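You operate a simulated robot arm through the tools that you are given. There is no shell and no other tool. Be economical: measure what you need, move in short steps, check, and stop when the job is done.

The job below is to be done with a simulated robot arm. You get a single attempt, and the scene is never put back.

JOB
Put the white filter in the drip tray on the top of the seed test bench. Press the right blue key two times. Take the blue tray from the grey square on the teal bench and put it in the grey tray. Do these in any order.

Only the result counts: the job must be done as asked and must still hold three seconds after the hand-in. Knocking over, shifting, dropping, spilling or breaking anything else fails it.

ROBOT AND FRAMES
A 7-joint arm with a fingered hand on a trunk, on a base that drives. Base frame: it is fixed to the floor where the robot stands at the start and does not move with it; the origin is under the middle of the robot, x ahead of it, y to its left, z up. Lengths are in mm, angles in degrees, forces in N, time in s.
With the tool pointing down near the work surface it reaches from about 360 to 840 mm from the robot's upright axis, wherever it stands. Its first joint turns from -115.0 to 115.0 degrees. Places, roughly: drip tray [2500, 500, 750]; grey tray [-1250, -500, 750]; right blue key [500, -300, 900]; white filter (5x5x3 cm) [500, 0, 900]. Payload 5 kg.
The TCP is the grasp point between the finger pads, 32 mm short of the fingertips. In the tool frame z runs along the fingers and y along their closing line. The gripper opens to 160 mm. The gripper's body begins 89 mm behind the TCP. The gripper is a hand of 4 fingers: y runs from the thumb to the fingers, the wrist lies at [0, 0, -267] in the tool frame, and closing takes about 1.5 s.
Orientation is that of the tool frame in the base frame, as a unit quaternion [w, x, y, z]. With the fingers straight down and closing along the base's y, the tool's x points along the base's -x, its y along +y and its z along -z.

CONTROLS
- The arm moves only by the tool nudge_tool. Its arguments are lists of equal length, an entry for each row: "dp": the shift along the tool's x, y, z in m, a list of three; "rotation": the turn, a rotation vector about the tool's x, y, z in degrees, a list of three. In form: {"dp": [[tx, ty, tz], ...], "rotation": [[rx, ry, rz], ...]}. A call has 1 to 10 rows; each row shifts and turns the commanded pose from where the row before left it, along the tool's axes as they then stand. "gripper" is the opening, from 0 (shut) to 1 (fully open), set as the call begins (left out, the last holds). A row lasts 0.2 s, in which the tool goes at most 50 mm and 8.6 degrees; a call with a longer step from one row to the next is refused whole, and so is a gripper value outside its range. A pose out of reach is approached as far as the arm can. The call stops where the force on the tool passes 40 N (or 10 N more than at its start, if that is more) or the arm is blocked; 0.2 s more then pass. Each finger travels about 108 mm/s and halts on what it meets, pressing with about 25 N; the grip force reading is that of the motor and also rises with nothing between the fingers. The clock runs only during rows and for 0.2 s after the last one: add rows that do not move to give the fingers time. It gives the time, the measured TCP pose, the force on the tool (base axes), the opening and the grip force at its end, in the units of the frame above (readings bear some noise), with the torque about the TCP (base axes, N m) and any sound that the robot's microphone picked up.
- Cameras (640 x 400 px; columns grow to the right, rows downward): "scene" is now at [-22, 84.4, 1603.7]; the picture's right is [-0.88, -0.47, 0.00], its down [-0.32, 0.60, -0.73] and it looks along [0.34, -0.64, -0.69] (base axes); focal length 214 px, centre (320, 200). "wrist" rides on the gripper at [80, -4, -114] in the tool frame; the picture's right is [0.05, 1.00, 0.00], its down [-0.82, 0.04, -0.58] and it looks along [-0.58, 0.03, 0.82] (tool axes); focal length 265 px, centre (320, 200). There is no depth. A picture from a camera that has moved, and an enlarged one, comes with that camera's place and axes in the base frame and with its lens.
- snapshot(camera): a new picture of that camera. It takes no simulated time.
- slide_trunk(by): slides the trunk up (or, below 0, down) by that many mm; the arm and the scene camera ride with it, the base frame stays. It gives what a move gives, with no picture.
- drive_base(legs): drives the robot by 1 to 6 legs, each [ahead, turn to the left] in mm and degrees, along the robot's own axes; the way and the turn of a leg run together, so that a leg with both is an arc; at most 1500 mm and 180 degrees a leg. The arm and the cameras ride along, it lands a little off, and it stops where it bumps. It gives what a move gives.
- move_fingers(finger1, finger2, finger3, thumb_bend): sets how far each is bent, from 0 (flat) to 100 (curled in); at 30 the hand is open as for a grip, at 70 the pads meet at the TCP. One left out holds its place. A second passes; each finger stops where it meets its share of the squeeze, and holds until it gets a number again. A gripper value or a shape takes the hand back. It gives what a move gives, with no picture; readings hold the bend of each and the force on the fingers (four entries, about 0 where the hand has none), thumb and palm.
- preshape(shape): the hand has 4 fingers and takes this shape, open, in about a second: jaw (thumb against the fingers, like two jaws); tri (thumb and two fingers); tip (a fingertip pinch); poke (one finger out to press); point (the index stretched); flat (the hand flat); cup (the hand cupped); fist (a fist). The gripper value then closes the fingers along that shape, each until it touches; the sizes above hold for jaw. It gives what a move gives, with no picture.
- aim_head(pan, tilt): turns the head with the scene camera to pan (to the left, within 155 degrees either way) and tilt (down, from -29 to 69), counted from straight ahead of the robot. It gives what a move gives.
- zoom(camera, box): a new picture of the part [left, top, right, bottom] of that camera's present view, enlarged. It takes no simulated time.
- sign_off(): hands the job in; it is judged then, once.

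Go step by step. Nothing tells you exact positions but the pictures and the camera data: compare them with the known pose of the tool, close in by small moves and look again before you grip or let go. The budget is 165 turns and 112 pictures, counting those below and the enlarged ones. Unless the task says otherwise, let go and move clear before handing in, and close with one line.

The tools are called after "Emit:" as a command line: name --argument value ..., lists and objects as JSON in quotes. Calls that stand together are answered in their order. nudge_tool: Moves the arm, as the interface text tells. Its arguments: {"type":"object","properties":{"dp":{"type":"array","items":{"type":"array","items":{"type":"number"}}},"rotation":{"type":"array","items":{"type":"array","items":{"type":"number"}}},"gripper":{"type":"number"}},"required":["dp","rotation"]} The other tools are called the same way: slide_trunk (by) slides the trunk up or down; preshape (shape) gives the hand a shape; move_fingers (finger1, finger2, finger3, thumb_bend) moves the fingers one by one; drive_base (legs) drives the base; aim_head (pan, tilt) turns the head that bears the scene camera; snapshot (camera) takes a picture; zoom (camera, box) takes an enlarged picture of a part of a camera's view; sign_off () hands the job in.

At the start:

```text
time: 0.0
tcp_pos: [395.5, -438.5, 1148.4]
orientation: [0.001, 0.0, 1.0, 0.0]
wrist_force: [0.7, 0.1, -0.6]
ft_torque: [0.01, -0.03, -0.02]
width: 159.8
finger_force: 0.0
shape: jaw
bend: [30.0, 30.0, 30.0, 30.0]
finger forces: [0.0, 0.0, 0.1, 0.0, 0.0, 0.0]
trunk travel left (down, up): [-725.0, 265.0]
robot x, y, heading: [-0.6, 2.7, -0.2]
head pan, tilt: [-61.9, 43.3]
```

scene: 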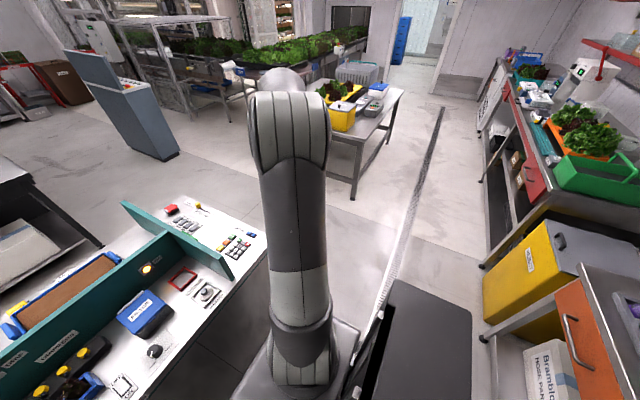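
wrist: 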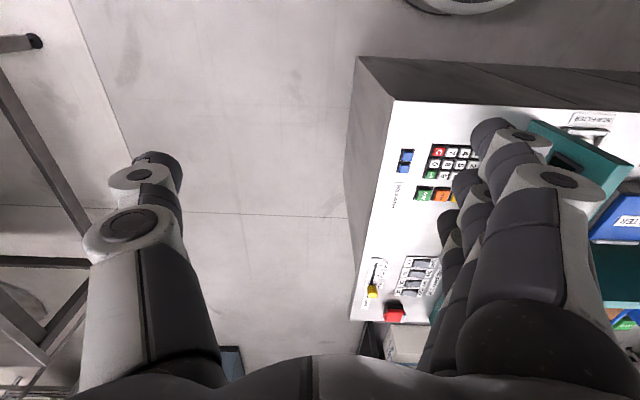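

The bench with the keys lies ahead; I'll turn the head to view it straight on.

Emit:
aim_head --pan -10 --tilt 50

Emit:
snapshot --camera "scene"

```text
time: 1.2
tcp_pos: [394.9, -438.9, 1148.1]
orientation: [0.0, 0.0, 1.0, 0.0]
wrist_force: [0.0, -0.6, -0.3]
ft_torque: [0.04, -0.01, 0.02]
width: 159.8
finger_force: 0.1
shape: jaw
bend: [30.0, 30.0, 30.0, 30.0]
finger forces: [0.1, 0.1, 0.0, 0.0, 0.0, 0.0]
trunk travel left (down, up): [-725.0, 265.0]
robot x, y, heading: [3.4, -2.5, 0.4]
head pan, tilt: [-10.0, 50.0]
```

```text
109 pictures are left
camera scene: at [14.9, 143.9, 1594.4], right [-0.17, -0.98, 0.0], down [-0.75, 0.13, -0.64], along [0.63, -0.11, -0.77], focal length 214 px, centre (320, 200)
```

scene: 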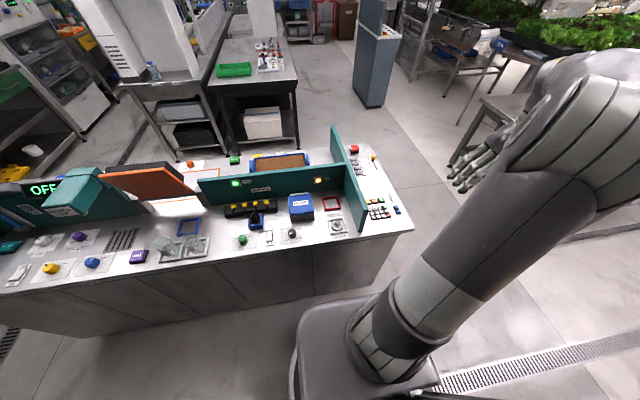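

Emit:
zoom --camera "scene" --box '[200, 130, 420, 268]'

Emit:
zoom --camera "scene" --box '[0, 130, 220, 268]'

Emit:
zoom --camera "wrist" --box '[340, 80, 640, 340]'

```text
2.90 times, centred on (310, 199) of scene
camera zoom: at [14.9, 143.9, 1594.4], right [-0.17, -0.98, 0.0], down [-0.75, 0.13, -0.64], along [0.63, -0.11, -0.77], focal length 622 px, centre (349, 203)
```

zoom: 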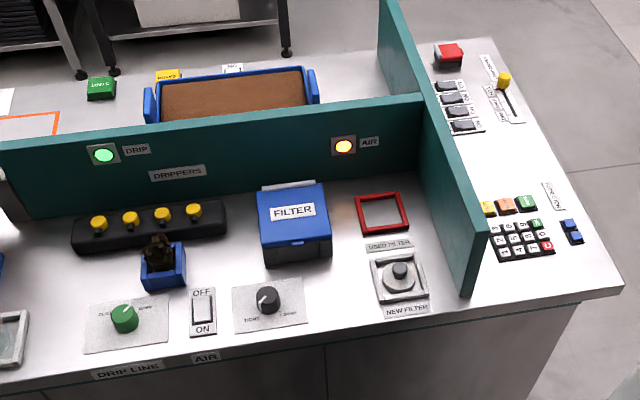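

```text
2.90 times, centred on (110, 199) of scene
camera zoom: at [14.9, 143.9, 1594.4], right [-0.17, -0.98, 0.0], down [-0.75, 0.13, -0.64], along [0.63, -0.11, -0.77], focal length 622 px, centre (929, 203)
```

zoom: 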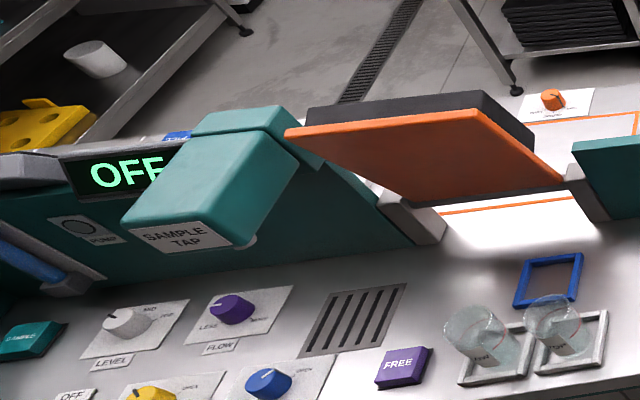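

```text
1.54 times, centred on (490, 210) of wrist
camera zoom: at [314.3, -443.4, 1262.4], right [-0.05, 1.0, 0.0], down [0.82, 0.04, 0.58], along [0.58, 0.03, -0.82], focal length 408 px, centre (58, 185)
```

zoom: 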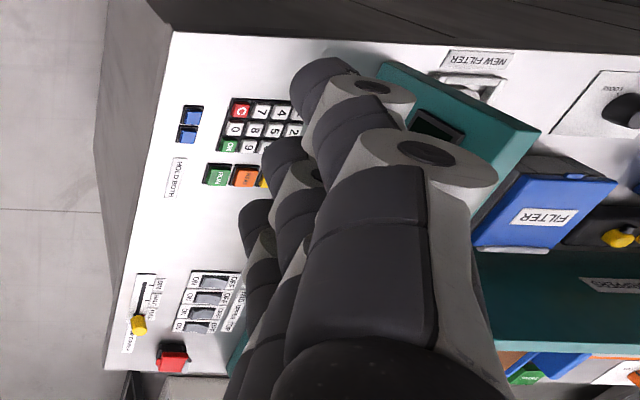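

The console is ahead, with two small blue keys side by side for an operator at its right end, so the right one has the larger x. Now I'll survey the surroundings for the drip tray, teal bench and grey tray.

Emit:
aim_head --pan 15 --tilt 15

Emit:
snapshot --camera "scene"

Emit:
aim_head --pan 90 --tilt 25

Emit:
snapshot --camera "scene"

Emit:
aim_head --pan 155 --tilt 30

Emit:
snapshot --camera "scene"

Emit:
aim_head --pan -145 --tilt 30

Emit:
snapshot --camera "scene"

```text
time: 2.2
tcp_pos: [396.0, -438.7, 1148.3]
orientation: [0.0, 0.0, 1.0, 0.0]
wrist_force: [0.1, -0.3, -0.6]
ft_torque: [0.02, 0.03, 0.02]
width: 160.0
finger_force: 0.0
shape: jaw
bend: [30.0, 30.0, 30.0, 30.0]
finger forces: [0.0, 0.1, 0.1, 0.0, 0.0, 0.0]
trunk travel left (down, up): [-725.0, 265.0]
robot x, y, heading: [4.0, -3.9, 0.2]
head pan, tilt: [15.0, 15.0]
```

```text
105 pictures are left
camera scene: at [29.3, 181.4, 1648.0], right [0.26, -0.97, 0.0], down [-0.25, -0.07, -0.97], along [0.93, 0.25, -0.26], focal length 214 px, centre (320, 200)
```

scene: 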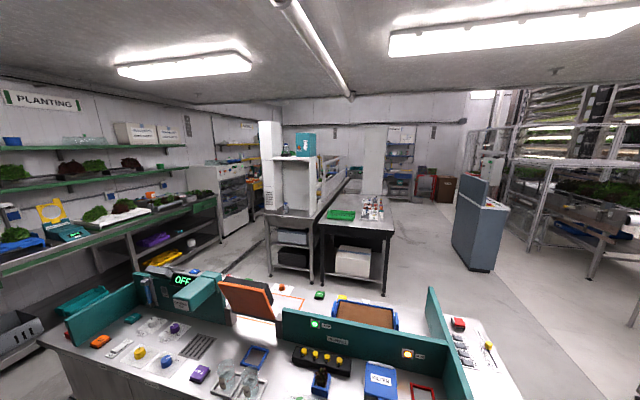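

```text
time: 3.7
tcp_pos: [394.9, -440.3, 1146.9]
orientation: [0.001, 0.0, 1.0, 0.0]
wrist_force: [-1.0, -0.5, -0.4]
ft_torque: [0.0, -0.01, 0.0]
width: 159.8
finger_force: 0.1
shape: jaw
bend: [30.0, 30.0, 30.0, 30.0]
finger forces: [0.0, 0.0, 0.1, 0.0, 0.1, 0.0]
trunk travel left (down, up): [-725.0, 265.0]
robot x, y, heading: [1.6, -0.6, 0.1]
head pan, tilt: [90.0, 25.0]
```

```text
104 pictures are left
camera scene: at [-60.9, 249.4, 1631.9], right [1.0, 0.0, 0.0], down [0.0, -0.42, -0.91], along [0.0, 0.91, -0.42], focal length 214 px, centre (320, 200)
```

scene: 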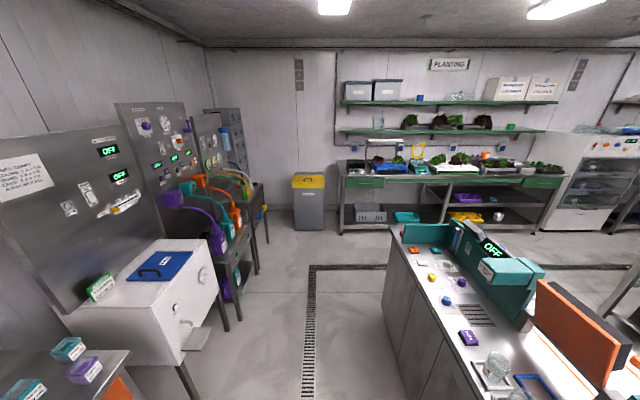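

```text
time: 5.0
tcp_pos: [394.8, -438.2, 1148.1]
orientation: [0.0, 0.0, 1.0, 0.0]
wrist_force: [0.2, -0.9, -0.7]
ft_torque: [-0.03, -0.01, 0.04]
width: 159.8
finger_force: 0.0
shape: jaw
bend: [30.0, 30.0, 30.0, 30.0]
finger forces: [0.0, 0.1, 0.0, 0.0, 0.0, 0.1]
trunk travel left (down, up): [-725.0, 265.0]
robot x, y, heading: [2.8, -0.7, -0.2]
head pan, tilt: [154.7, 30.0]
```

```text
103 pictures are left
camera scene: at [-142.7, 196.0, 1623.9], right [0.43, 0.9, 0.0], down [0.45, -0.21, -0.87], along [-0.78, 0.37, -0.5], focal length 214 px, centre (320, 200)
```

scene: 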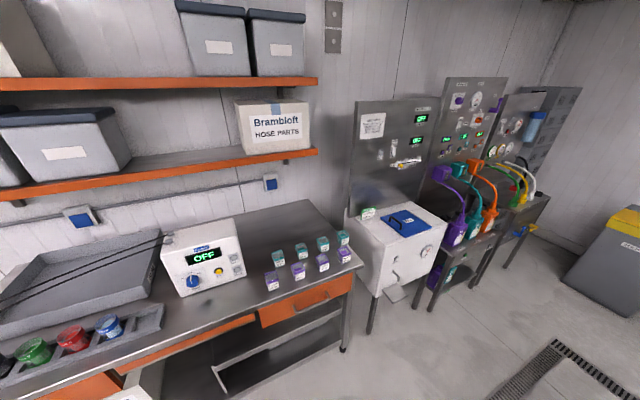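

```text
time: 9.1
tcp_pos: [396.5, -438.7, 1149.1]
orientation: [0.0, -0.001, 1.0, 0.0]
wrist_force: [0.9, 0.4, -0.7]
ft_torque: [-0.02, 0.03, -0.02]
width: 159.6
finger_force: 0.1
shape: jaw
bend: [30.0, 30.0, 30.0, 30.0]
finger forces: [0.0, 0.0, 0.0, 0.0, 0.1, 0.1]
trunk travel left (down, up): [-725.0, 265.0]
robot x, y, heading: [-0.0, 2.9, -0.3]
head pan, tilt: [-145.0, 30.0]
```

```text
102 pictures are left
camera scene: at [-135.0, 105.4, 1623.9], right [-0.57, 0.82, 0.0], down [0.41, 0.29, -0.87], along [-0.71, -0.5, -0.5], focal length 214 px, centre (320, 200)
```

scene: 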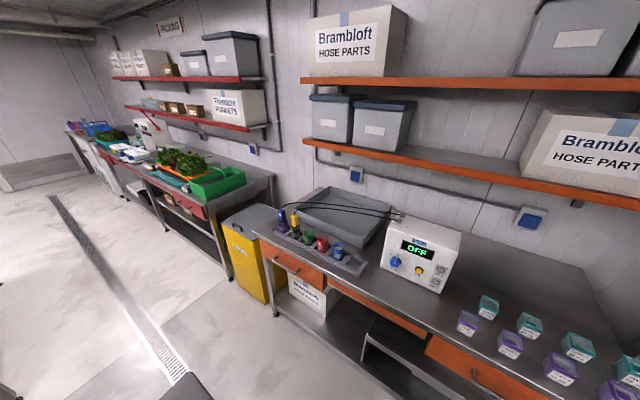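

Emit:
aim_head --pan 12 --tilt 35

Emit:
zoom --camera "scene" --box '[200, 20, 460, 180]'

Emit:
zoom --camera "scene" --box '[140, 130, 460, 330]'

Emit:
snapshot --camera "scene"

```text
time: 11.6
tcp_pos: [395.1, -438.8, 1147.8]
orientation: [0.0, 0.0, 1.0, 0.0]
wrist_force: [-0.2, 0.3, -0.2]
ft_torque: [-0.01, -0.01, 0.01]
width: 160.0
finger_force: 0.0
shape: jaw
bend: [30.0, 30.0, 30.0, 30.0]
finger forces: [0.1, 0.0, 0.0, 0.0, 0.0, 0.0]
trunk travel left (down, up): [-725.0, 265.0]
robot x, y, heading: [1.5, -0.0, 0.1]
head pan, tilt: [12.0, 35.0]
```

```text
2.46 times, centred on (330, 100) of scene
camera zoom: at [25.2, 175.6, 1616.1], right [0.21, -0.98, 0.0], down [-0.56, -0.12, -0.82], along [0.8, 0.17, -0.57], focal length 528 px, centre (295, 446)
```

zoom: 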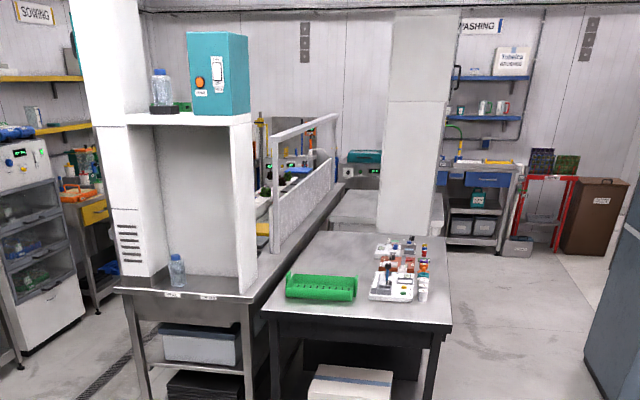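

```text
2.00 times, centred on (300, 230) of scene
camera zoom: at [25.2, 175.6, 1616.1], right [0.21, -0.98, 0.0], down [-0.56, -0.12, -0.82], along [0.8, 0.17, -0.57], focal length 429 px, centre (360, 140)
```

zoom: 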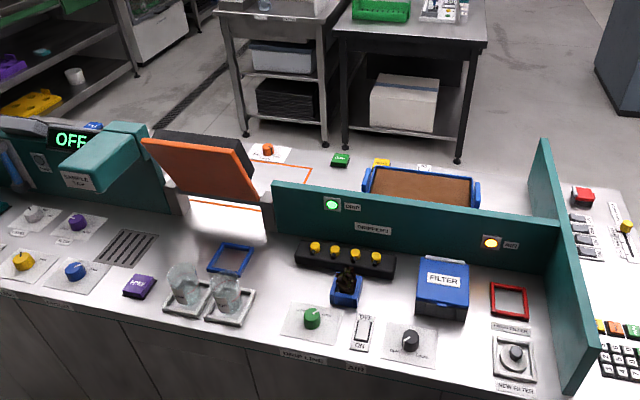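

```text
99 pictures are left
camera scene: at [25.2, 175.6, 1616.1], right [0.21, -0.98, 0.0], down [-0.56, -0.12, -0.82], along [0.8, 0.17, -0.57], focal length 214 px, centre (320, 200)
```

scene: 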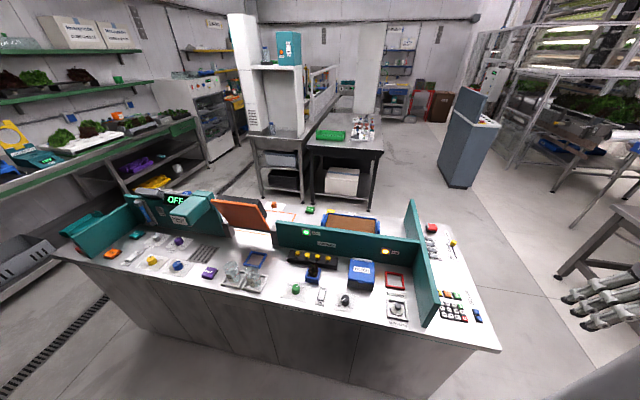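

The green tray on the far table may be the drip tray, and the blue tray behind the teal wall may be the one to move. I'll raise the trunk and look over the wall.

Emit:
slide_trunk --by 260

Emit:
aim_head --pan -5 --tilt 50

Emit:
zoom --camera "scene" --box '[160, 60, 480, 260]'

Emit:
aim_head --pan -50 --tilt 20

Emit:
snapshot --camera "scene"

Emit:
aim_head --pan -105 --tilt 30

Emit:
snapshot --camera "scene"

```text
time: 14.2
tcp_pos: [395.4, -438.3, 1409.2]
orientation: [0.0, 0.0, 1.0, 0.0]
wrist_force: [0.7, 0.0, 0.5]
ft_torque: [0.06, -0.01, -0.01]
width: 159.9
finger_force: 0.1
shape: jaw
bend: [30.0, 30.0, 30.0, 30.0]
finger forces: [0.1, 0.0, 0.1, 0.1, 0.0, 0.0]
trunk travel left (down, up): [-985.0, 5.0]
robot x, y, heading: [6.4, -2.0, -0.2]
head pan, tilt: [12.0, 35.0]
```

```text
time: 15.0
tcp_pos: [395.4, -438.6, 1406.8]
orientation: [0.0, 0.001, 1.0, 0.0]
wrist_force: [-0.7, 0.6, -0.5]
ft_torque: [0.0, -0.01, -0.01]
width: 159.9
finger_force: 0.0
shape: jaw
bend: [30.0, 30.0, 30.0, 30.0]
finger forces: [0.0, 0.1, 0.0, 0.0, 0.1, 0.0]
trunk travel left (down, up): [-985.0, 5.0]
robot x, y, heading: [-0.6, -3.1, 0.2]
head pan, tilt: [-5.0, 50.0]
```

```text
2.00 times, centred on (320, 160) of scene
camera zoom: at [15.8, 150.7, 1854.4], right [-0.09, -1.0, 0.0], down [-0.76, 0.07, -0.64], along [0.64, -0.06, -0.77], focal length 429 px, centre (320, 280)
```

zoom: 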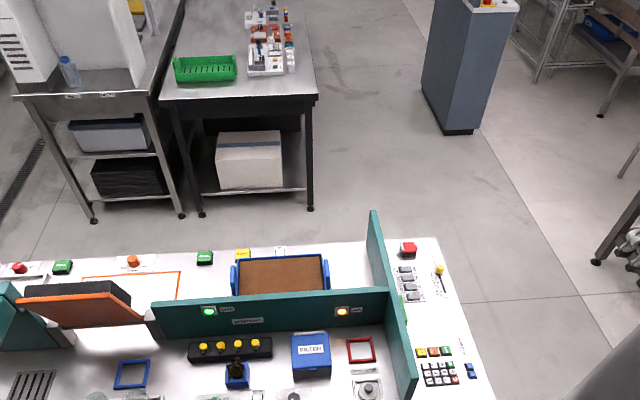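

```text
time: 16.1
tcp_pos: [394.5, -438.3, 1407.7]
orientation: [-0.001, 0.001, 1.0, 0.001]
wrist_force: [0.4, -0.6, -0.8]
ft_torque: [0.03, 0.02, 0.0]
width: 159.9
finger_force: 0.0
shape: jaw
bend: [30.0, 30.0, 30.0, 30.0]
finger forces: [0.0, 0.0, 0.0, 0.0, 0.0, 0.1]
trunk travel left (down, up): [-985.0, 5.0]
robot x, y, heading: [-0.8, 0.1, -0.0]
head pan, tilt: [-50.0, 20.0]
```

```text
97 pictures are left
camera scene: at [-1.0, 86.0, 1899.9], right [-0.77, -0.64, 0.0], down [-0.22, 0.26, -0.94], along [0.6, -0.72, -0.34], focal length 214 px, centre (320, 200)
```

scene: 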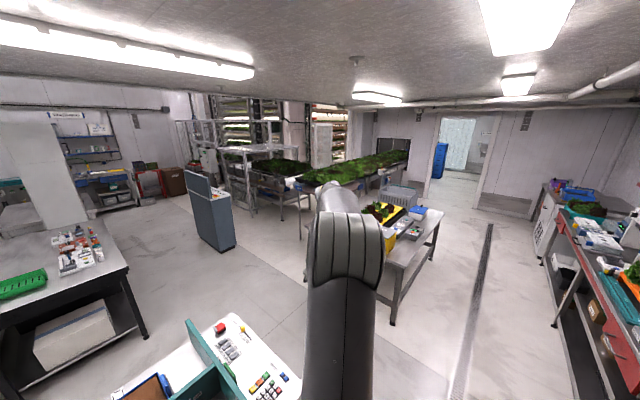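

```text
time: 17.4
tcp_pos: [394.7, -437.9, 1408.2]
orientation: [0.0, 0.0, 1.0, 0.0]
wrist_force: [0.4, 1.4, 0.5]
ft_torque: [-0.06, -0.02, -0.01]
width: 159.9
finger_force: 0.0
shape: jaw
bend: [30.0, 30.0, 30.0, 30.0]
finger forces: [0.0, 0.1, 0.1, 0.0, 0.0, 0.0]
trunk travel left (down, up): [-985.0, 5.0]
robot x, y, heading: [1.5, 2.5, 0.2]
head pan, tilt: [-105.0, 30.0]
```

```text
96 pictures are left
camera scene: at [-84.2, 69.9, 1883.9], right [-0.97, 0.26, 0.0], down [0.13, 0.48, -0.87], along [-0.22, -0.84, -0.5], focal length 214 px, centre (320, 200)
```

scene: 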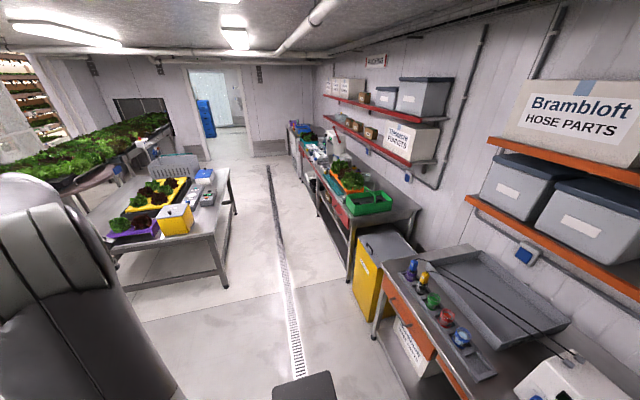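

The console's blue soil tray sits behind the wall on this teal bench; the green tray at about [2500, 560] is the drip tray. First I'll lower the trunk, take the poke shape and look at the keys closely.

Emit:
slide_trunk --by -260

Emit:
preshape --shape "poke"

Emit:
nudge_tool --dp '[[0, 0.04, 0], [0, 0.04, 0], [0, 0.04, 0], [0, 0.04, 0]]' --rotation '[[0, 0, 0], [0, 0, 0], [0, 0, 0], [0, 0, 0]]'

Emit:
snapshot --camera "wrist"

Emit:
aim_head --pan -25 --tilt 50

Emit:
snapshot --camera "scene"

```text
time: 20.1
tcp_pos: [395.4, -438.0, 1148.3]
orientation: [0.0, 0.0, 1.0, 0.0]
wrist_force: [0.9, 0.4, -0.4]
ft_torque: [-0.03, 0.0, 0.03]
width: 159.8
finger_force: 0.0
shape: jaw
bend: [30.0, 30.0, 30.0, 30.0]
finger forces: [0.1, 0.1, 0.0, 0.1, 0.1, 0.0]
trunk travel left (down, up): [-725.0, 265.0]
robot x, y, heading: [0.7, 2.9, 0.1]
head pan, tilt: [-105.0, 30.0]
```

```text
time: 20.9
tcp_pos: [395.6, -438.8, 1147.8]
orientation: [0.0, 0.0, 1.0, 0.0]
wrist_force: [-0.1, 0.7, 0.1]
ft_torque: [0.04, -0.01, 0.0]
width: 0.4
finger_force: 0.1
shape: poke
bend: [100.0, 100.0, 100.0, 47.0]
finger forces: [0.0, 0.0, 0.0, 0.0, 0.0, 0.0]
trunk travel left (down, up): [-725.0, 265.0]
robot x, y, heading: [-1.0, 2.4, 0.1]
head pan, tilt: [-105.0, 30.0]
```

```text
time: 21.9
tcp_pos: [394.9, -277.9, 1148.0]
orientation: [0.001, 0.0, 1.0, 0.0]
wrist_force: [0.1, 0.0, 0.4]
ft_torque: [0.0, -0.01, -0.04]
width: 0.0
finger_force: 0.1
shape: poke
bend: [100.0, 100.0, 100.0, 47.0]
finger forces: [0.0, 0.1, 0.1, 0.0, 0.0, 0.0]
trunk travel left (down, up): [-725.0, 265.0]
robot x, y, heading: [0.5, 1.0, 0.2]
head pan, tilt: [-105.0, 30.0]
```

```text
95 pictures are left
camera wrist: at [314.2, -281.1, 1263.2], right [-0.05, 1.0, 0.0], down [0.82, 0.04, 0.58], along [0.58, 0.03, -0.82], focal length 265 px, centre (320, 200)
```

wrist: 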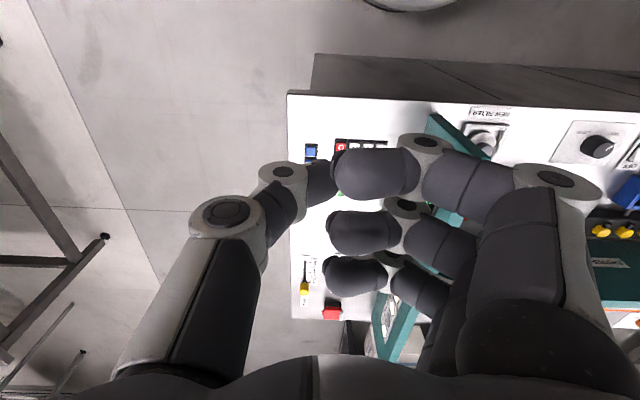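

```text
time: 23.5
tcp_pos: [395.5, -277.5, 1147.7]
orientation: [0.0, 0.0, 1.0, 0.0]
wrist_force: [0.3, 0.1, -0.8]
ft_torque: [0.01, 0.0, 0.0]
width: 0.2
finger_force: 0.0
shape: poke
bend: [100.0, 100.0, 100.0, 47.0]
finger forces: [0.0, 0.0, 0.0, 0.1, 0.1, 0.0]
trunk travel left (down, up): [-725.0, 265.0]
robot x, y, heading: [-0.4, 0.0, -0.2]
head pan, tilt: [-25.0, 50.0]
```

```text
94 pictures are left
camera scene: at [8.8, 124.8, 1594.4], right [-0.42, -0.91, 0.0], down [-0.69, 0.32, -0.64], along [0.58, -0.27, -0.77], focal length 214 px, centre (320, 200)
```

scene: 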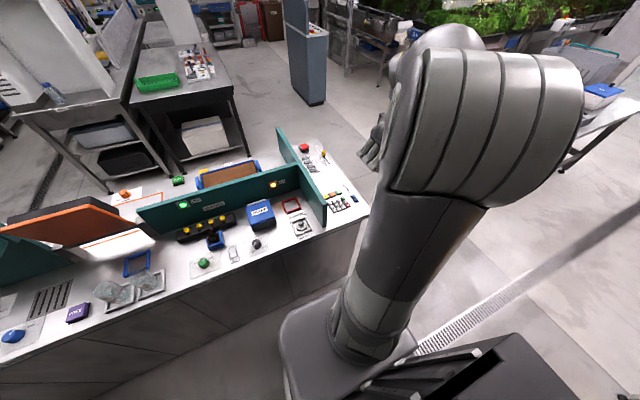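

Emit:
preshape --shape "point"

Emit:
snapshot --camera "wrist"

```text
time: 24.4
tcp_pos: [396.1, -277.7, 1148.1]
orientation: [0.0, 0.0, 1.0, 0.0]
wrist_force: [-0.6, -0.4, 0.0]
ft_torque: [-0.01, -0.03, 0.01]
width: 152.3
finger_force: 0.0
shape: point
bend: [30.0, 100.0, 100.0, 54.0]
finger forces: [0.1, 0.0, 0.0, 0.0, 0.0, 0.0]
trunk travel left (down, up): [-725.0, 265.0]
robot x, y, heading: [0.8, 3.2, 0.4]
head pan, tilt: [-25.0, 50.0]
```

```text
93 pictures are left
camera wrist: at [314.6, -282.7, 1263.0], right [-0.05, 1.0, 0.0], down [0.82, 0.04, 0.58], along [0.58, 0.03, -0.82], focal length 265 px, centre (320, 200)
```

wrist: 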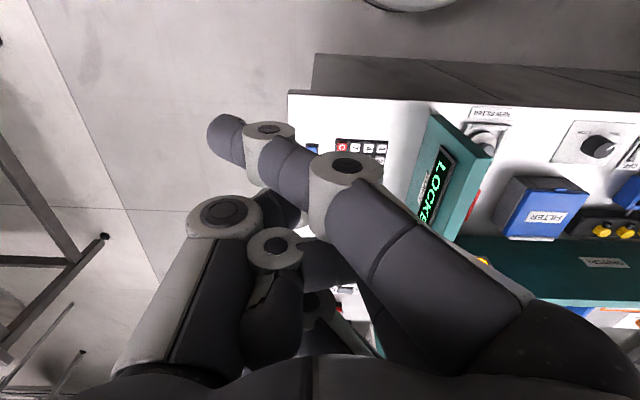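

Emit:
nudge_tool --dp '[[0, 0, 0], [0, 0, 0], [0, 0, 0]]' --rotation '[[0, 0, 0], [0, 0, 0], [0, 0, 0]]'

Emit:
snapshot --camera "wrist"

```text
time: 25.2
tcp_pos: [395.3, -276.6, 1148.4]
orientation: [0.0, -0.001, 1.0, 0.0]
wrist_force: [0.1, -0.5, -0.8]
ft_torque: [-0.03, 0.02, -0.02]
width: 152.4
finger_force: 0.1
shape: point
bend: [30.0, 100.0, 100.0, 54.0]
finger forces: [0.0, 0.0, 0.1, 0.1, 0.1, 0.1]
trunk travel left (down, up): [-725.0, 265.0]
robot x, y, heading: [1.5, 2.3, 0.0]
head pan, tilt: [-25.0, 50.0]
```

```text
92 pictures are left
camera wrist: at [314.6, -282.4, 1263.0], right [-0.05, 1.0, 0.0], down [0.82, 0.04, 0.58], along [0.58, 0.03, -0.82], focal length 265 px, centre (320, 200)
```

wrist: 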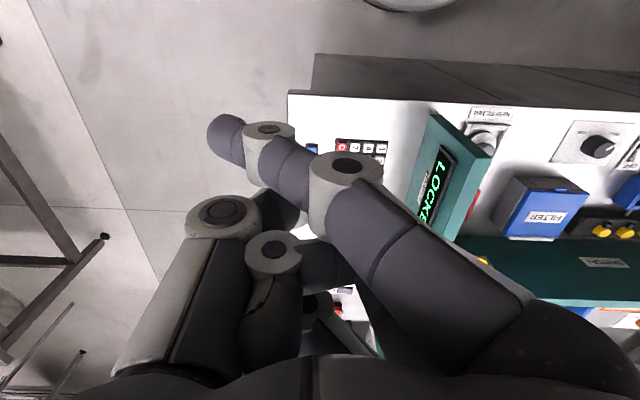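

Emit:
move_fingers --finger1 20 --finger2 100 --finger3 100 --thumb_bend 54

Emit:
snapshot --camera "wrist"

```text
time: 26.2
tcp_pos: [395.1, -277.8, 1148.4]
orientation: [0.0, 0.0, 1.0, 0.0]
wrist_force: [-0.3, -0.2, -0.1]
ft_torque: [-0.01, -0.02, 0.02]
width: 135.5
finger_force: 0.1
shape: fingers
bend: [20.0, 100.0, 100.0, 54.0]
finger forces: [0.0, 0.0, 0.0, 0.0, 0.0, 0.1]
trunk travel left (down, up): [-725.0, 265.0]
robot x, y, heading: [1.8, -1.7, -0.1]
head pan, tilt: [-25.0, 50.0]
```

```text
91 pictures are left
camera wrist: at [314.6, -282.4, 1262.9], right [-0.05, 1.0, 0.0], down [0.82, 0.04, 0.58], along [0.58, 0.03, -0.82], focal length 265 px, centre (320, 200)
```

wrist: 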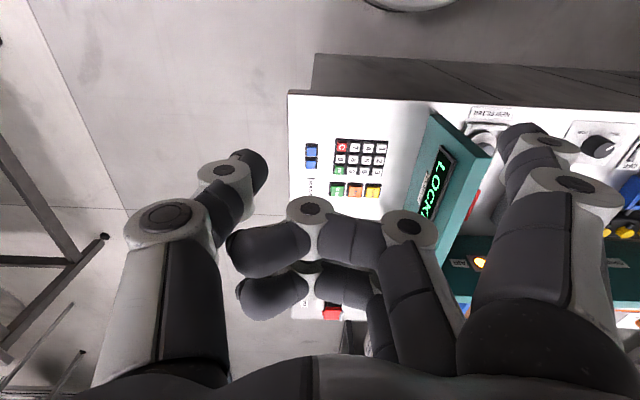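

Emit:
move_fingers --finger1 65 --finger2 100 --finger3 100 --thumb_bend 10

Emit:
snapshot --camera "wrist"

```text
time: 27.2
tcp_pos: [395.0, -277.1, 1149.1]
orientation: [0.0, 0.001, 1.0, 0.001]
wrist_force: [0.3, 0.1, -0.4]
ft_torque: [-0.03, 0.0, 0.05]
width: 117.5
finger_force: 0.0
shape: fingers
bend: [65.0, 100.0, 100.0, 10.0]
finger forces: [0.1, 0.1, 0.0, 0.0, 0.1, 0.0]
trunk travel left (down, up): [-725.0, 265.0]
robot x, y, heading: [0.8, -2.3, 0.0]
head pan, tilt: [-25.0, 50.0]
```

```text
90 pictures are left
camera wrist: at [314.6, -282.4, 1262.9], right [-0.05, 1.0, 0.0], down [0.82, 0.04, 0.58], along [0.58, 0.03, -0.82], focal length 265 px, centre (320, 200)
```

wrist: 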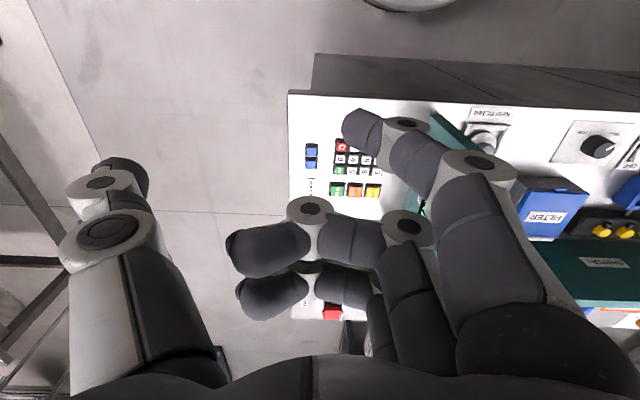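

The two blue keys triangulate to about [505, -287] and [526, -287] at z ≈ 850. I'll bring the index tip above the far (right) one.

Emit:
nudge_tool --dp '[[-0.04, -0.0075, 0], [-0.04, -0.0075, 0], [-0.04, -0.0075, 0], [-0.039, -0.0075, 0], [0, 0, 0.04], [0, 0, 0.04], [0, 0, 0.04], [0, 0, 0.04], [0, 0, 0.03]]' --rotation '[[0, 0, 0], [0, 0, 0], [0, 0, 0], [0, 0, 0], [0, 0, 0], [0, 0, 0], [0, 0, 0], [0, 0, 0], [0, 0, 0]]'

Emit:
snapshot --camera "wrist"

Emit:
zoom --camera "scene" --box '[260, 120, 420, 220]'

```text
time: 29.2
tcp_pos: [554.5, -309.0, 957.0]
orientation: [-0.001, 0.0, 1.0, 0.001]
wrist_force: [0.5, 0.0, -0.2]
ft_torque: [-0.01, 0.03, -0.01]
width: 117.5
finger_force: 0.0
shape: fingers
bend: [65.0, 100.0, 100.0, 10.0]
finger forces: [0.0, 0.1, 0.0, 0.0, 0.0, 0.1]
trunk travel left (down, up): [-725.0, 265.0]
robot x, y, heading: [-0.4, -0.2, 0.2]
head pan, tilt: [-25.0, 50.0]
```

```text
89 pictures are left
camera wrist: at [473.1, -313.0, 1071.8], right [-0.05, 1.0, 0.0], down [0.82, 0.04, 0.58], along [0.58, 0.03, -0.82], focal length 265 px, centre (320, 200)
```

wrist: 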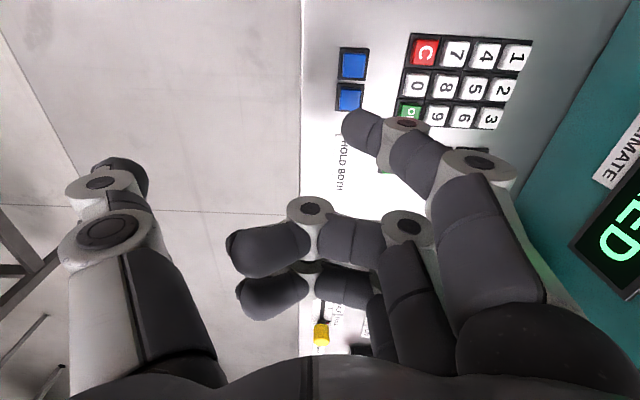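

```text
4.00 times, centred on (340, 170) of scene
camera zoom: at [9.4, 124.6, 1594.4], right [-0.42, -0.91, 0.0], down [-0.69, 0.32, -0.64], along [0.58, -0.27, -0.77], focal length 858 px, centre (240, 320)
```

zoom: 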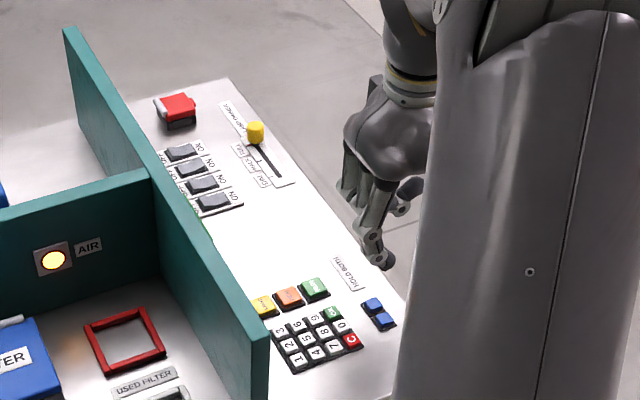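

Tip is above the far key in both views. I'll descend in stages.

Emit:
nudge_tool --dp '[[0, 0, 0.03], [0, 0, 0.02]]' --rotation '[[0, 0, 0], [0, 0, 0]]'

Emit:
zoom --camera "wrist" --box '[260, 30, 460, 155]'

Emit:
zoom --camera "scene" --box '[320, 170, 384, 210]'

```text
time: 29.8
tcp_pos: [554.2, -309.2, 907.7]
orientation: [0.0, 0.0, 1.0, 0.0]
wrist_force: [-0.8, 0.6, 0.6]
ft_torque: [-0.01, -0.01, -0.02]
width: 117.7
finger_force: 0.0
shape: fingers
bend: [65.0, 100.0, 100.0, 10.0]
finger forces: [0.0, 0.0, 0.0, 0.0, 0.0, 0.0]
trunk travel left (down, up): [-725.0, 265.0]
robot x, y, heading: [-2.7, 2.0, 0.2]
head pan, tilt: [-25.0, 50.0]
```

```text
3.20 times, centred on (360, 92) of wrist
camera zoom: at [472.8, -313.8, 1022.6], right [-0.05, 1.0, 0.0], down [0.82, 0.04, 0.58], along [0.58, 0.03, -0.82], focal length 849 px, centre (192, 544)
```

zoom: 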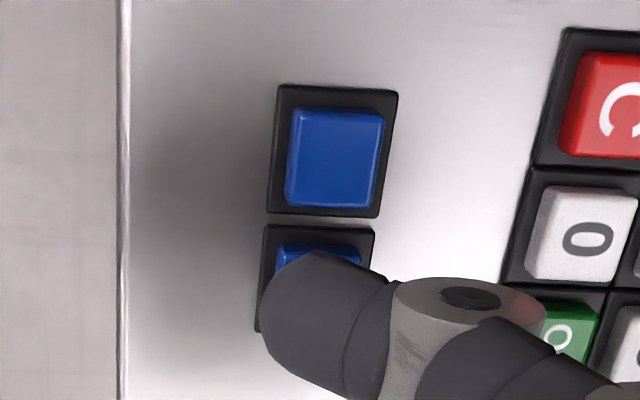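

```text
10.00 times, centred on (352, 190) of scene
camera zoom: at [9.2, 124.6, 1594.4], right [-0.42, -0.91, 0.0], down [-0.69, 0.32, -0.64], along [0.58, -0.27, -0.77], focal length 2145 px, centre (0, 300)
```

zoom: 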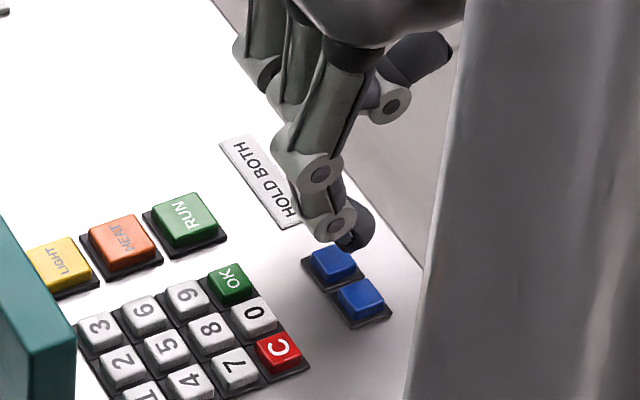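

Emit:
nudge_tool --dp '[[0, 0.002, 0.008], [0, 0, 0.006], [0, 0, 0.003]]' --rotation '[[0, 0, 0], [0, 0, 0], [0, 0, 0]]'

Emit:
zoom --camera "scene" --box '[320, 170, 384, 210]'

```text
time: 30.6
tcp_pos: [553.9, -306.4, 890.8]
orientation: [0.0, 0.001, 1.0, 0.0]
wrist_force: [0.9, 1.5, 5.7]
ft_torque: [0.16, 0.14, -0.02]
width: 117.2
finger_force: 2.6
shape: fingers
bend: [65.0, 100.0, 100.0, 10.0]
finger forces: [5.5, 0.0, 0.0, 0.1, 0.0, 0.0]
trunk travel left (down, up): [-725.0, 265.0]
robot x, y, heading: [-2.0, -2.2, -0.1]
head pan, tilt: [-25.0, 50.0]
heard: click
```

```text
10.00 times, centred on (352, 190) of scene
camera zoom: at [8.4, 125.2, 1594.4], right [-0.42, -0.91, 0.0], down [-0.69, 0.32, -0.64], along [0.58, -0.27, -0.77], focal length 2145 px, centre (0, 300)
```

zoom: 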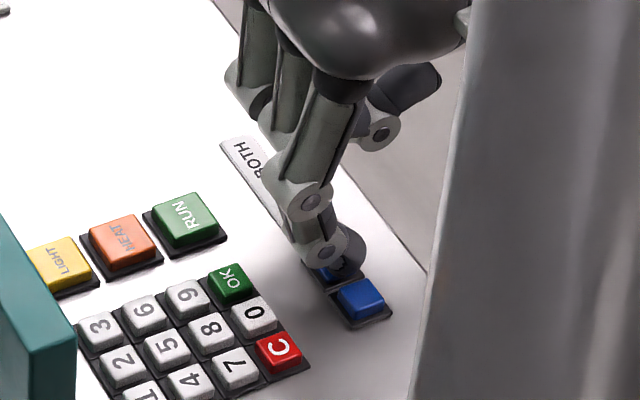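

The right key clicked once. I'll release it and press the second time.

Emit:
nudge_tool --dp '[[0, 0, -0.01], [0, 0, -0.01], [0, 0, 0]]' --rotation '[[0, 0, 0], [0, 0, 0], [0, 0, 0]]'

Emit:
nudge_tool --dp '[[0, 0, 0.01], [0, 0, 0.007], [0, 0, 0.003]]' --rotation '[[0, 0, 0], [0, 0, 0], [0, 0, 0]]'

Emit:
nudge_tool --dp '[[0, 0, -0.02], [0, 0, -0.05], [0, 0, -0.05], [0, 0, -0.05]]' --rotation '[[0, 0, 0], [0, 0, 0], [0, 0, 0], [0, 0, 0]]'

Emit:
zoom --camera "scene" --box '[260, 140, 388, 220]'

```text
time: 31.4
tcp_pos: [554.0, -306.6, 909.9]
orientation: [0.001, 0.0, 1.0, 0.0]
wrist_force: [0.0, -0.2, 0.7]
ft_torque: [-0.05, -0.02, -0.02]
width: 117.3
finger_force: 0.0
shape: fingers
bend: [65.0, 100.0, 100.0, 10.0]
finger forces: [0.1, 0.0, 0.0, 0.0, 0.1, 0.1]
trunk travel left (down, up): [-725.0, 265.0]
robot x, y, heading: [0.0, -2.5, 0.2]
head pan, tilt: [-25.0, 50.0]
```

```text
time: 32.2
tcp_pos: [555.2, -305.4, 892.0]
orientation: [0.001, 0.001, 1.0, 0.0]
wrist_force: [-0.7, 1.9, 5.8]
ft_torque: [0.15, 0.16, -0.02]
width: 117.0
finger_force: 2.2
shape: fingers
bend: [66.0, 100.0, 100.0, 10.0]
finger forces: [5.2, 0.1, 0.0, 0.0, 0.0, 0.0]
trunk travel left (down, up): [-725.0, 265.0]
robot x, y, heading: [-2.0, -0.3, -0.3]
head pan, tilt: [-25.0, 50.0]
heard: click
```

```text
time: 33.2
tcp_pos: [551.7, -304.8, 1062.5]
orientation: [0.0, 0.0, 1.0, 0.001]
wrist_force: [0.3, -0.3, 0.2]
ft_torque: [-0.01, -0.03, 0.02]
width: 117.5
finger_force: 0.1
shape: fingers
bend: [65.0, 100.0, 100.0, 10.0]
finger forces: [0.0, 0.0, 0.0, 0.0, 0.0, 0.0]
trunk travel left (down, up): [-725.0, 265.0]
robot x, y, heading: [-0.0, -3.6, 0.1]
head pan, tilt: [-25.0, 50.0]
```

```text
5.00 times, centred on (324, 180) of scene
camera zoom: at [8.4, 125.3, 1594.2], right [-0.42, -0.91, 0.0], down [-0.69, 0.32, -0.64], along [0.58, -0.27, -0.77], focal length 1072 px, centre (300, 300)
```

zoom: 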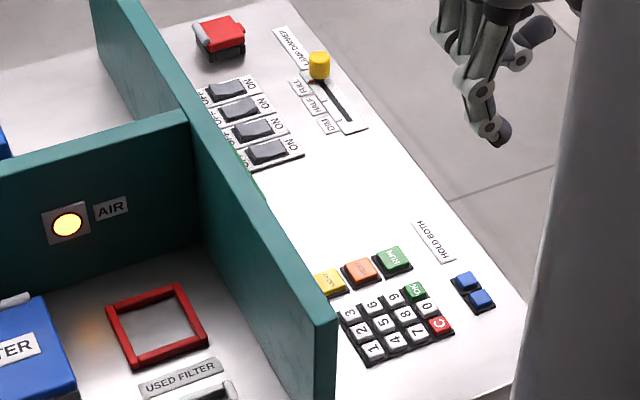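

Two clicks recorded with the key released between. Next I'll move up over the fin wall toward the filter and look.

Emit:
preshape --shape "jaw"

Emit:
nudge_tool --dp '[[0.02, 0, -0.04], [0.02, 0, -0.045], [0.02, 0.045, 0], [0.02, 0.045, 0], [0.02, 0.045, 0], [0.02, 0.045, 0], [0, 0.045, 0], [0, 0.045, 0], [0, 0.025, 0]]' --rotation '[[0, 0, 0], [0, 0, 0], [0, 0, 0], [0, 0, 0], [0, 0, 0], [0, 0, 0], [0, 0, 0], [0, 0, 0], [0, 0, 0]]'

Emit:
snapshot --camera "wrist"

Emit:
zoom --camera "wrist" --box '[220, 60, 420, 185]'

```text
time: 34.1
tcp_pos: [554.3, -306.6, 1060.2]
orientation: [0.0, 0.001, 1.0, 0.0]
wrist_force: [-0.6, -0.2, -0.9]
ft_torque: [-0.03, -0.02, 0.01]
width: 159.8
finger_force: 0.1
shape: jaw
bend: [30.0, 30.0, 30.0, 30.0]
finger forces: [0.0, 0.0, 0.1, 0.0, 0.0, 0.0]
trunk travel left (down, up): [-725.0, 265.0]
robot x, y, heading: [-1.4, 3.1, -0.1]
head pan, tilt: [-25.0, 50.0]
```

```text
time: 36.1
tcp_pos: [434.9, -10.3, 1144.2]
orientation: [0.0, 0.001, 1.0, 0.001]
wrist_force: [0.2, 0.9, 0.1]
ft_torque: [-0.03, 0.04, 0.05]
width: 160.0
finger_force: 0.1
shape: jaw
bend: [30.0, 30.0, 30.0, 30.0]
finger forces: [0.0, 0.0, 0.0, 0.0, 0.1, 0.0]
trunk travel left (down, up): [-725.0, 265.0]
robot x, y, heading: [1.1, 3.2, 0.3]
head pan, tilt: [-25.0, 50.0]
```

```text
83 pictures are left
camera wrist: at [353.3, -15.1, 1260.0], right [-0.05, 1.0, 0.0], down [0.82, 0.04, 0.58], along [0.58, 0.03, -0.82], focal length 265 px, centre (320, 200)
```

wrist: 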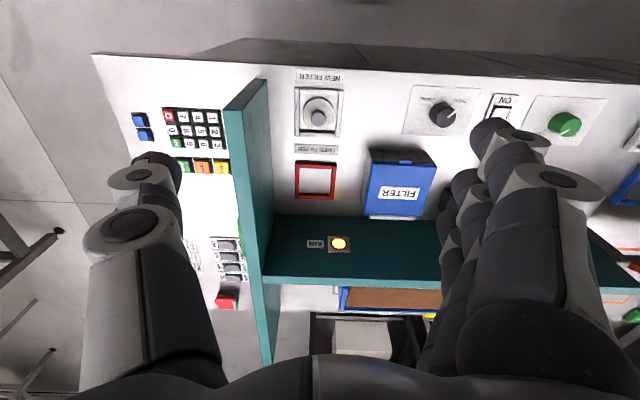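

```text
3.20 times, centred on (320, 122) of wrist
camera zoom: at [353.3, -15.1, 1260.0], right [-0.05, 1.0, 0.0], down [0.82, 0.04, 0.58], along [0.58, 0.03, -0.82], focal length 849 px, centre (320, 448)
```

zoom: 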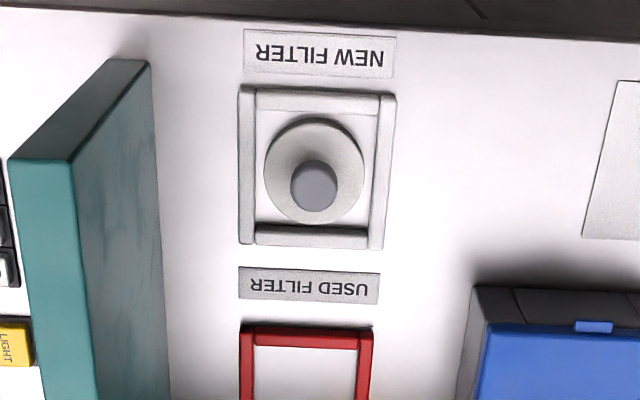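

The white filter is a disc with a grey knob in a frame, at about [479, -11]. I'll look at it from the side with the head camera to see its height.

Emit:
aim_head --pan -25 --tilt 40

Emit:
snapshot --camera "scene"

```text
time: 36.8
tcp_pos: [434.4, -10.8, 1145.0]
orientation: [0.0, 0.0, 1.0, 0.0]
wrist_force: [-0.5, 0.2, -0.3]
ft_torque: [0.02, -0.03, 0.03]
width: 159.9
finger_force: 0.0
shape: jaw
bend: [30.0, 30.0, 30.0, 30.0]
finger forces: [0.0, 0.1, 0.0, 0.0, 0.0, 0.0]
trunk travel left (down, up): [-725.0, 265.0]
robot x, y, heading: [1.4, -2.2, -0.2]
head pan, tilt: [-25.0, 40.0]
```

```text
81 pictures are left
camera scene: at [16.1, 121.7, 1608.5], right [-0.42, -0.91, 0.0], down [-0.58, 0.27, -0.77], along [0.69, -0.32, -0.64], focal length 214 px, centre (320, 200)
```

scene: 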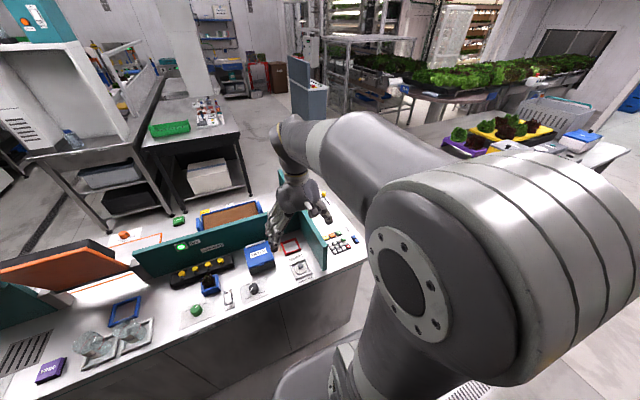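

Emit:
zoom --camera "scene" --box '[276, 250, 324, 280]'

```text
13.33 times, centred on (300, 265) of scene
camera zoom: at [16.1, 121.7, 1608.5], right [-0.42, -0.91, 0.0], down [-0.58, 0.27, -0.77], along [0.69, -0.32, -0.64], focal length 2860 px, centre (587, -667)
```

zoom: 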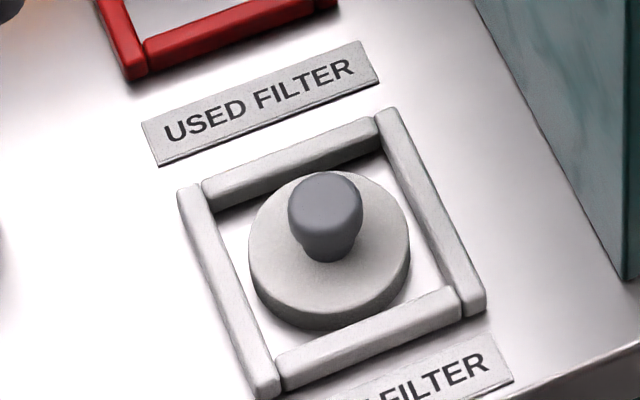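

Knob top is near z 878 with the disc top near 862. I'll turn the tool 90° so it closes along x, away from the fin wall, keeping the camera on the +y side.

Emit:
nudge_tool --dp '[[0, 0, 0], [0, 0, 0], [0, 0, 0], [0, 0, 0], [0, 0, 0], [0, 0, 0], [0, 0, 0], [0, 0, 0], [0, 0, 0], [0, 0, 0]]' --rotation '[[0, 0, 8.5], [0, 0, 8.5], [0, 0, 8.5], [0, 0, 8.5], [0, 0, 8.5], [0, 0, 8.5], [0, 0, 8.5], [0, 0, 8.5], [0, 0, 8.5], [0, 0, 8.5]]' --gripper 0.3

Emit:
nudge_tool --dp '[[0, 0, 0], [0, 0.045, 0], [0, 0, 0.05], [0, 0, 0.05], [0, 0, 0.05], [0, 0, 0.03]]' --rotation '[[0, 0, 5], [0, 0, 0], [0, 0, 0], [0, 0, 0], [0, 0, 0], [0, 0, 0]]'

Emit:
snapshot --camera "wrist"

Emit:
zoom --camera "scene" --box '[252, 190, 348, 290]'

```text
time: 39.0
tcp_pos: [435.1, -11.1, 1145.8]
orientation: [0.0, 0.676, 0.737, 0.0]
wrist_force: [0.3, 1.0, 0.2]
ft_torque: [-0.04, 0.02, 0.03]
width: 48.8
finger_force: 0.0
shape: jaw
bend: [73.0, 73.0, 73.0, 70.0]
finger forces: [0.1, 0.0, 0.1, 0.0, 0.1, 0.0]
trunk travel left (down, up): [-725.0, 265.0]
robot x, y, heading: [-1.9, -4.0, -0.0]
head pan, tilt: [-25.0, 40.0]
```

```text
time: 40.4
tcp_pos: [480.9, -9.8, 965.3]
orientation: [0.002, 0.707, 0.708, 0.001]
wrist_force: [-1.0, 0.4, 0.5]
ft_torque: [0.01, -0.01, 0.01]
width: 48.3
finger_force: 0.2
shape: jaw
bend: [73.0, 73.0, 73.0, 70.0]
finger forces: [0.0, 0.0, 0.0, 0.1, 0.0, 0.0]
trunk travel left (down, up): [-725.0, 265.0]
robot x, y, heading: [-1.5, -0.3, -0.2]
head pan, tilt: [-25.0, 40.0]
```

```text
79 pictures are left
camera wrist: at [475.2, 69.4, 1080.4], right [1.0, 0.05, 0.0], down [0.04, -0.82, 0.58], along [0.03, -0.58, -0.82], focal length 265 px, centre (320, 200)
```

wrist: 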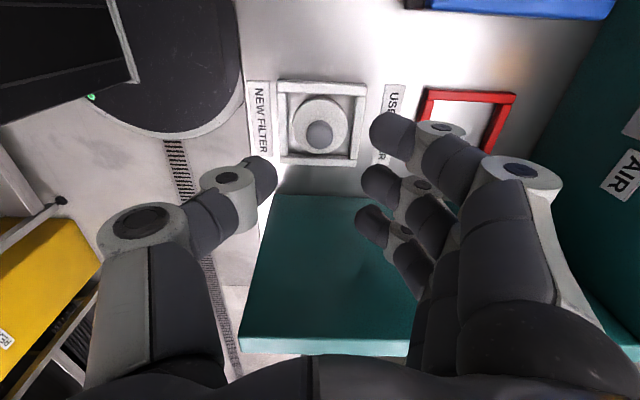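

```text
4.00 times, centred on (300, 240) of scene
camera zoom: at [16.4, 121.6, 1608.6], right [-0.42, -0.91, 0.0], down [-0.58, 0.27, -0.77], along [0.69, -0.32, -0.64], focal length 858 px, centre (400, 40)
```

zoom: 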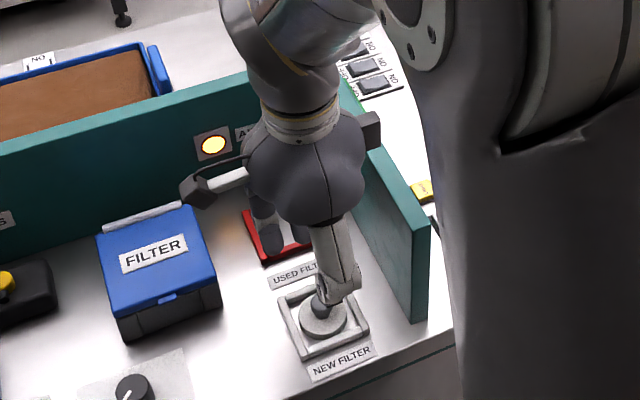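

Alignment is good. I'll lower to just above the disc and check.

Emit:
nudge_tool --dp '[[0, 0, 0.03], [0, 0, 0.02], [0, 0, 0.012]]' --rotation '[[0, 0, 0], [0, 0, 0], [0, 0, 0]]'

Emit:
zoom --camera "wrist" --box '[220, 80, 460, 230]'

Emit:
zoom --camera "scene" --box '[268, 230, 332, 280]'

```text
time: 41.2
tcp_pos: [480.4, -11.9, 904.0]
orientation: [0.0, 0.707, 0.707, 0.0]
wrist_force: [0.3, -0.4, 0.3]
ft_torque: [0.01, -0.02, -0.02]
width: 48.0
finger_force: 0.0
shape: jaw
bend: [73.0, 73.0, 73.0, 70.0]
finger forces: [0.0, 0.1, 0.0, 0.0, 0.1, 0.1]
trunk travel left (down, up): [-725.0, 265.0]
robot x, y, heading: [-0.7, 0.7, 0.3]
head pan, tilt: [-25.0, 40.0]
```

```text
2.67 times, centred on (340, 155) of wrist
camera zoom: at [474.7, 68.8, 1018.3], right [1.0, 0.05, 0.0], down [0.04, -0.82, 0.58], along [0.03, -0.58, -0.82], focal length 708 px, centre (267, 320)
```

zoom: 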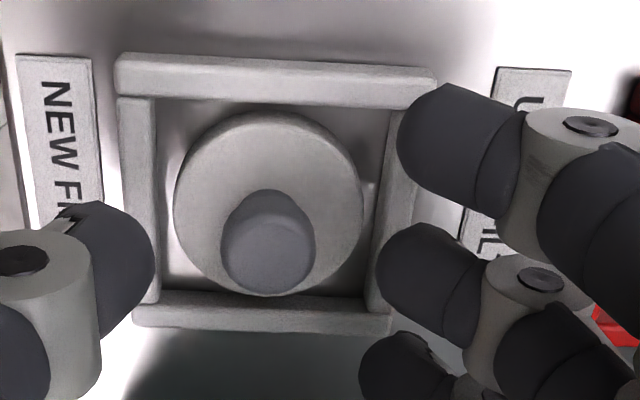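

```text
8.00 times, centred on (300, 255) of scene
camera zoom: at [16.1, 121.6, 1608.5], right [-0.42, -0.91, 0.0], down [-0.58, 0.27, -0.77], along [0.69, -0.32, -0.64], focal length 1716 px, centre (480, -240)
```

zoom: 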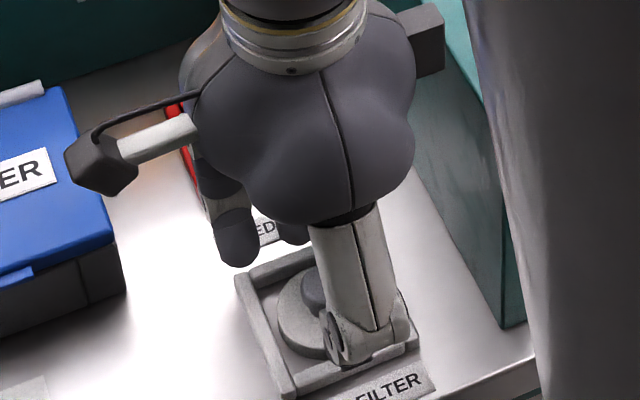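

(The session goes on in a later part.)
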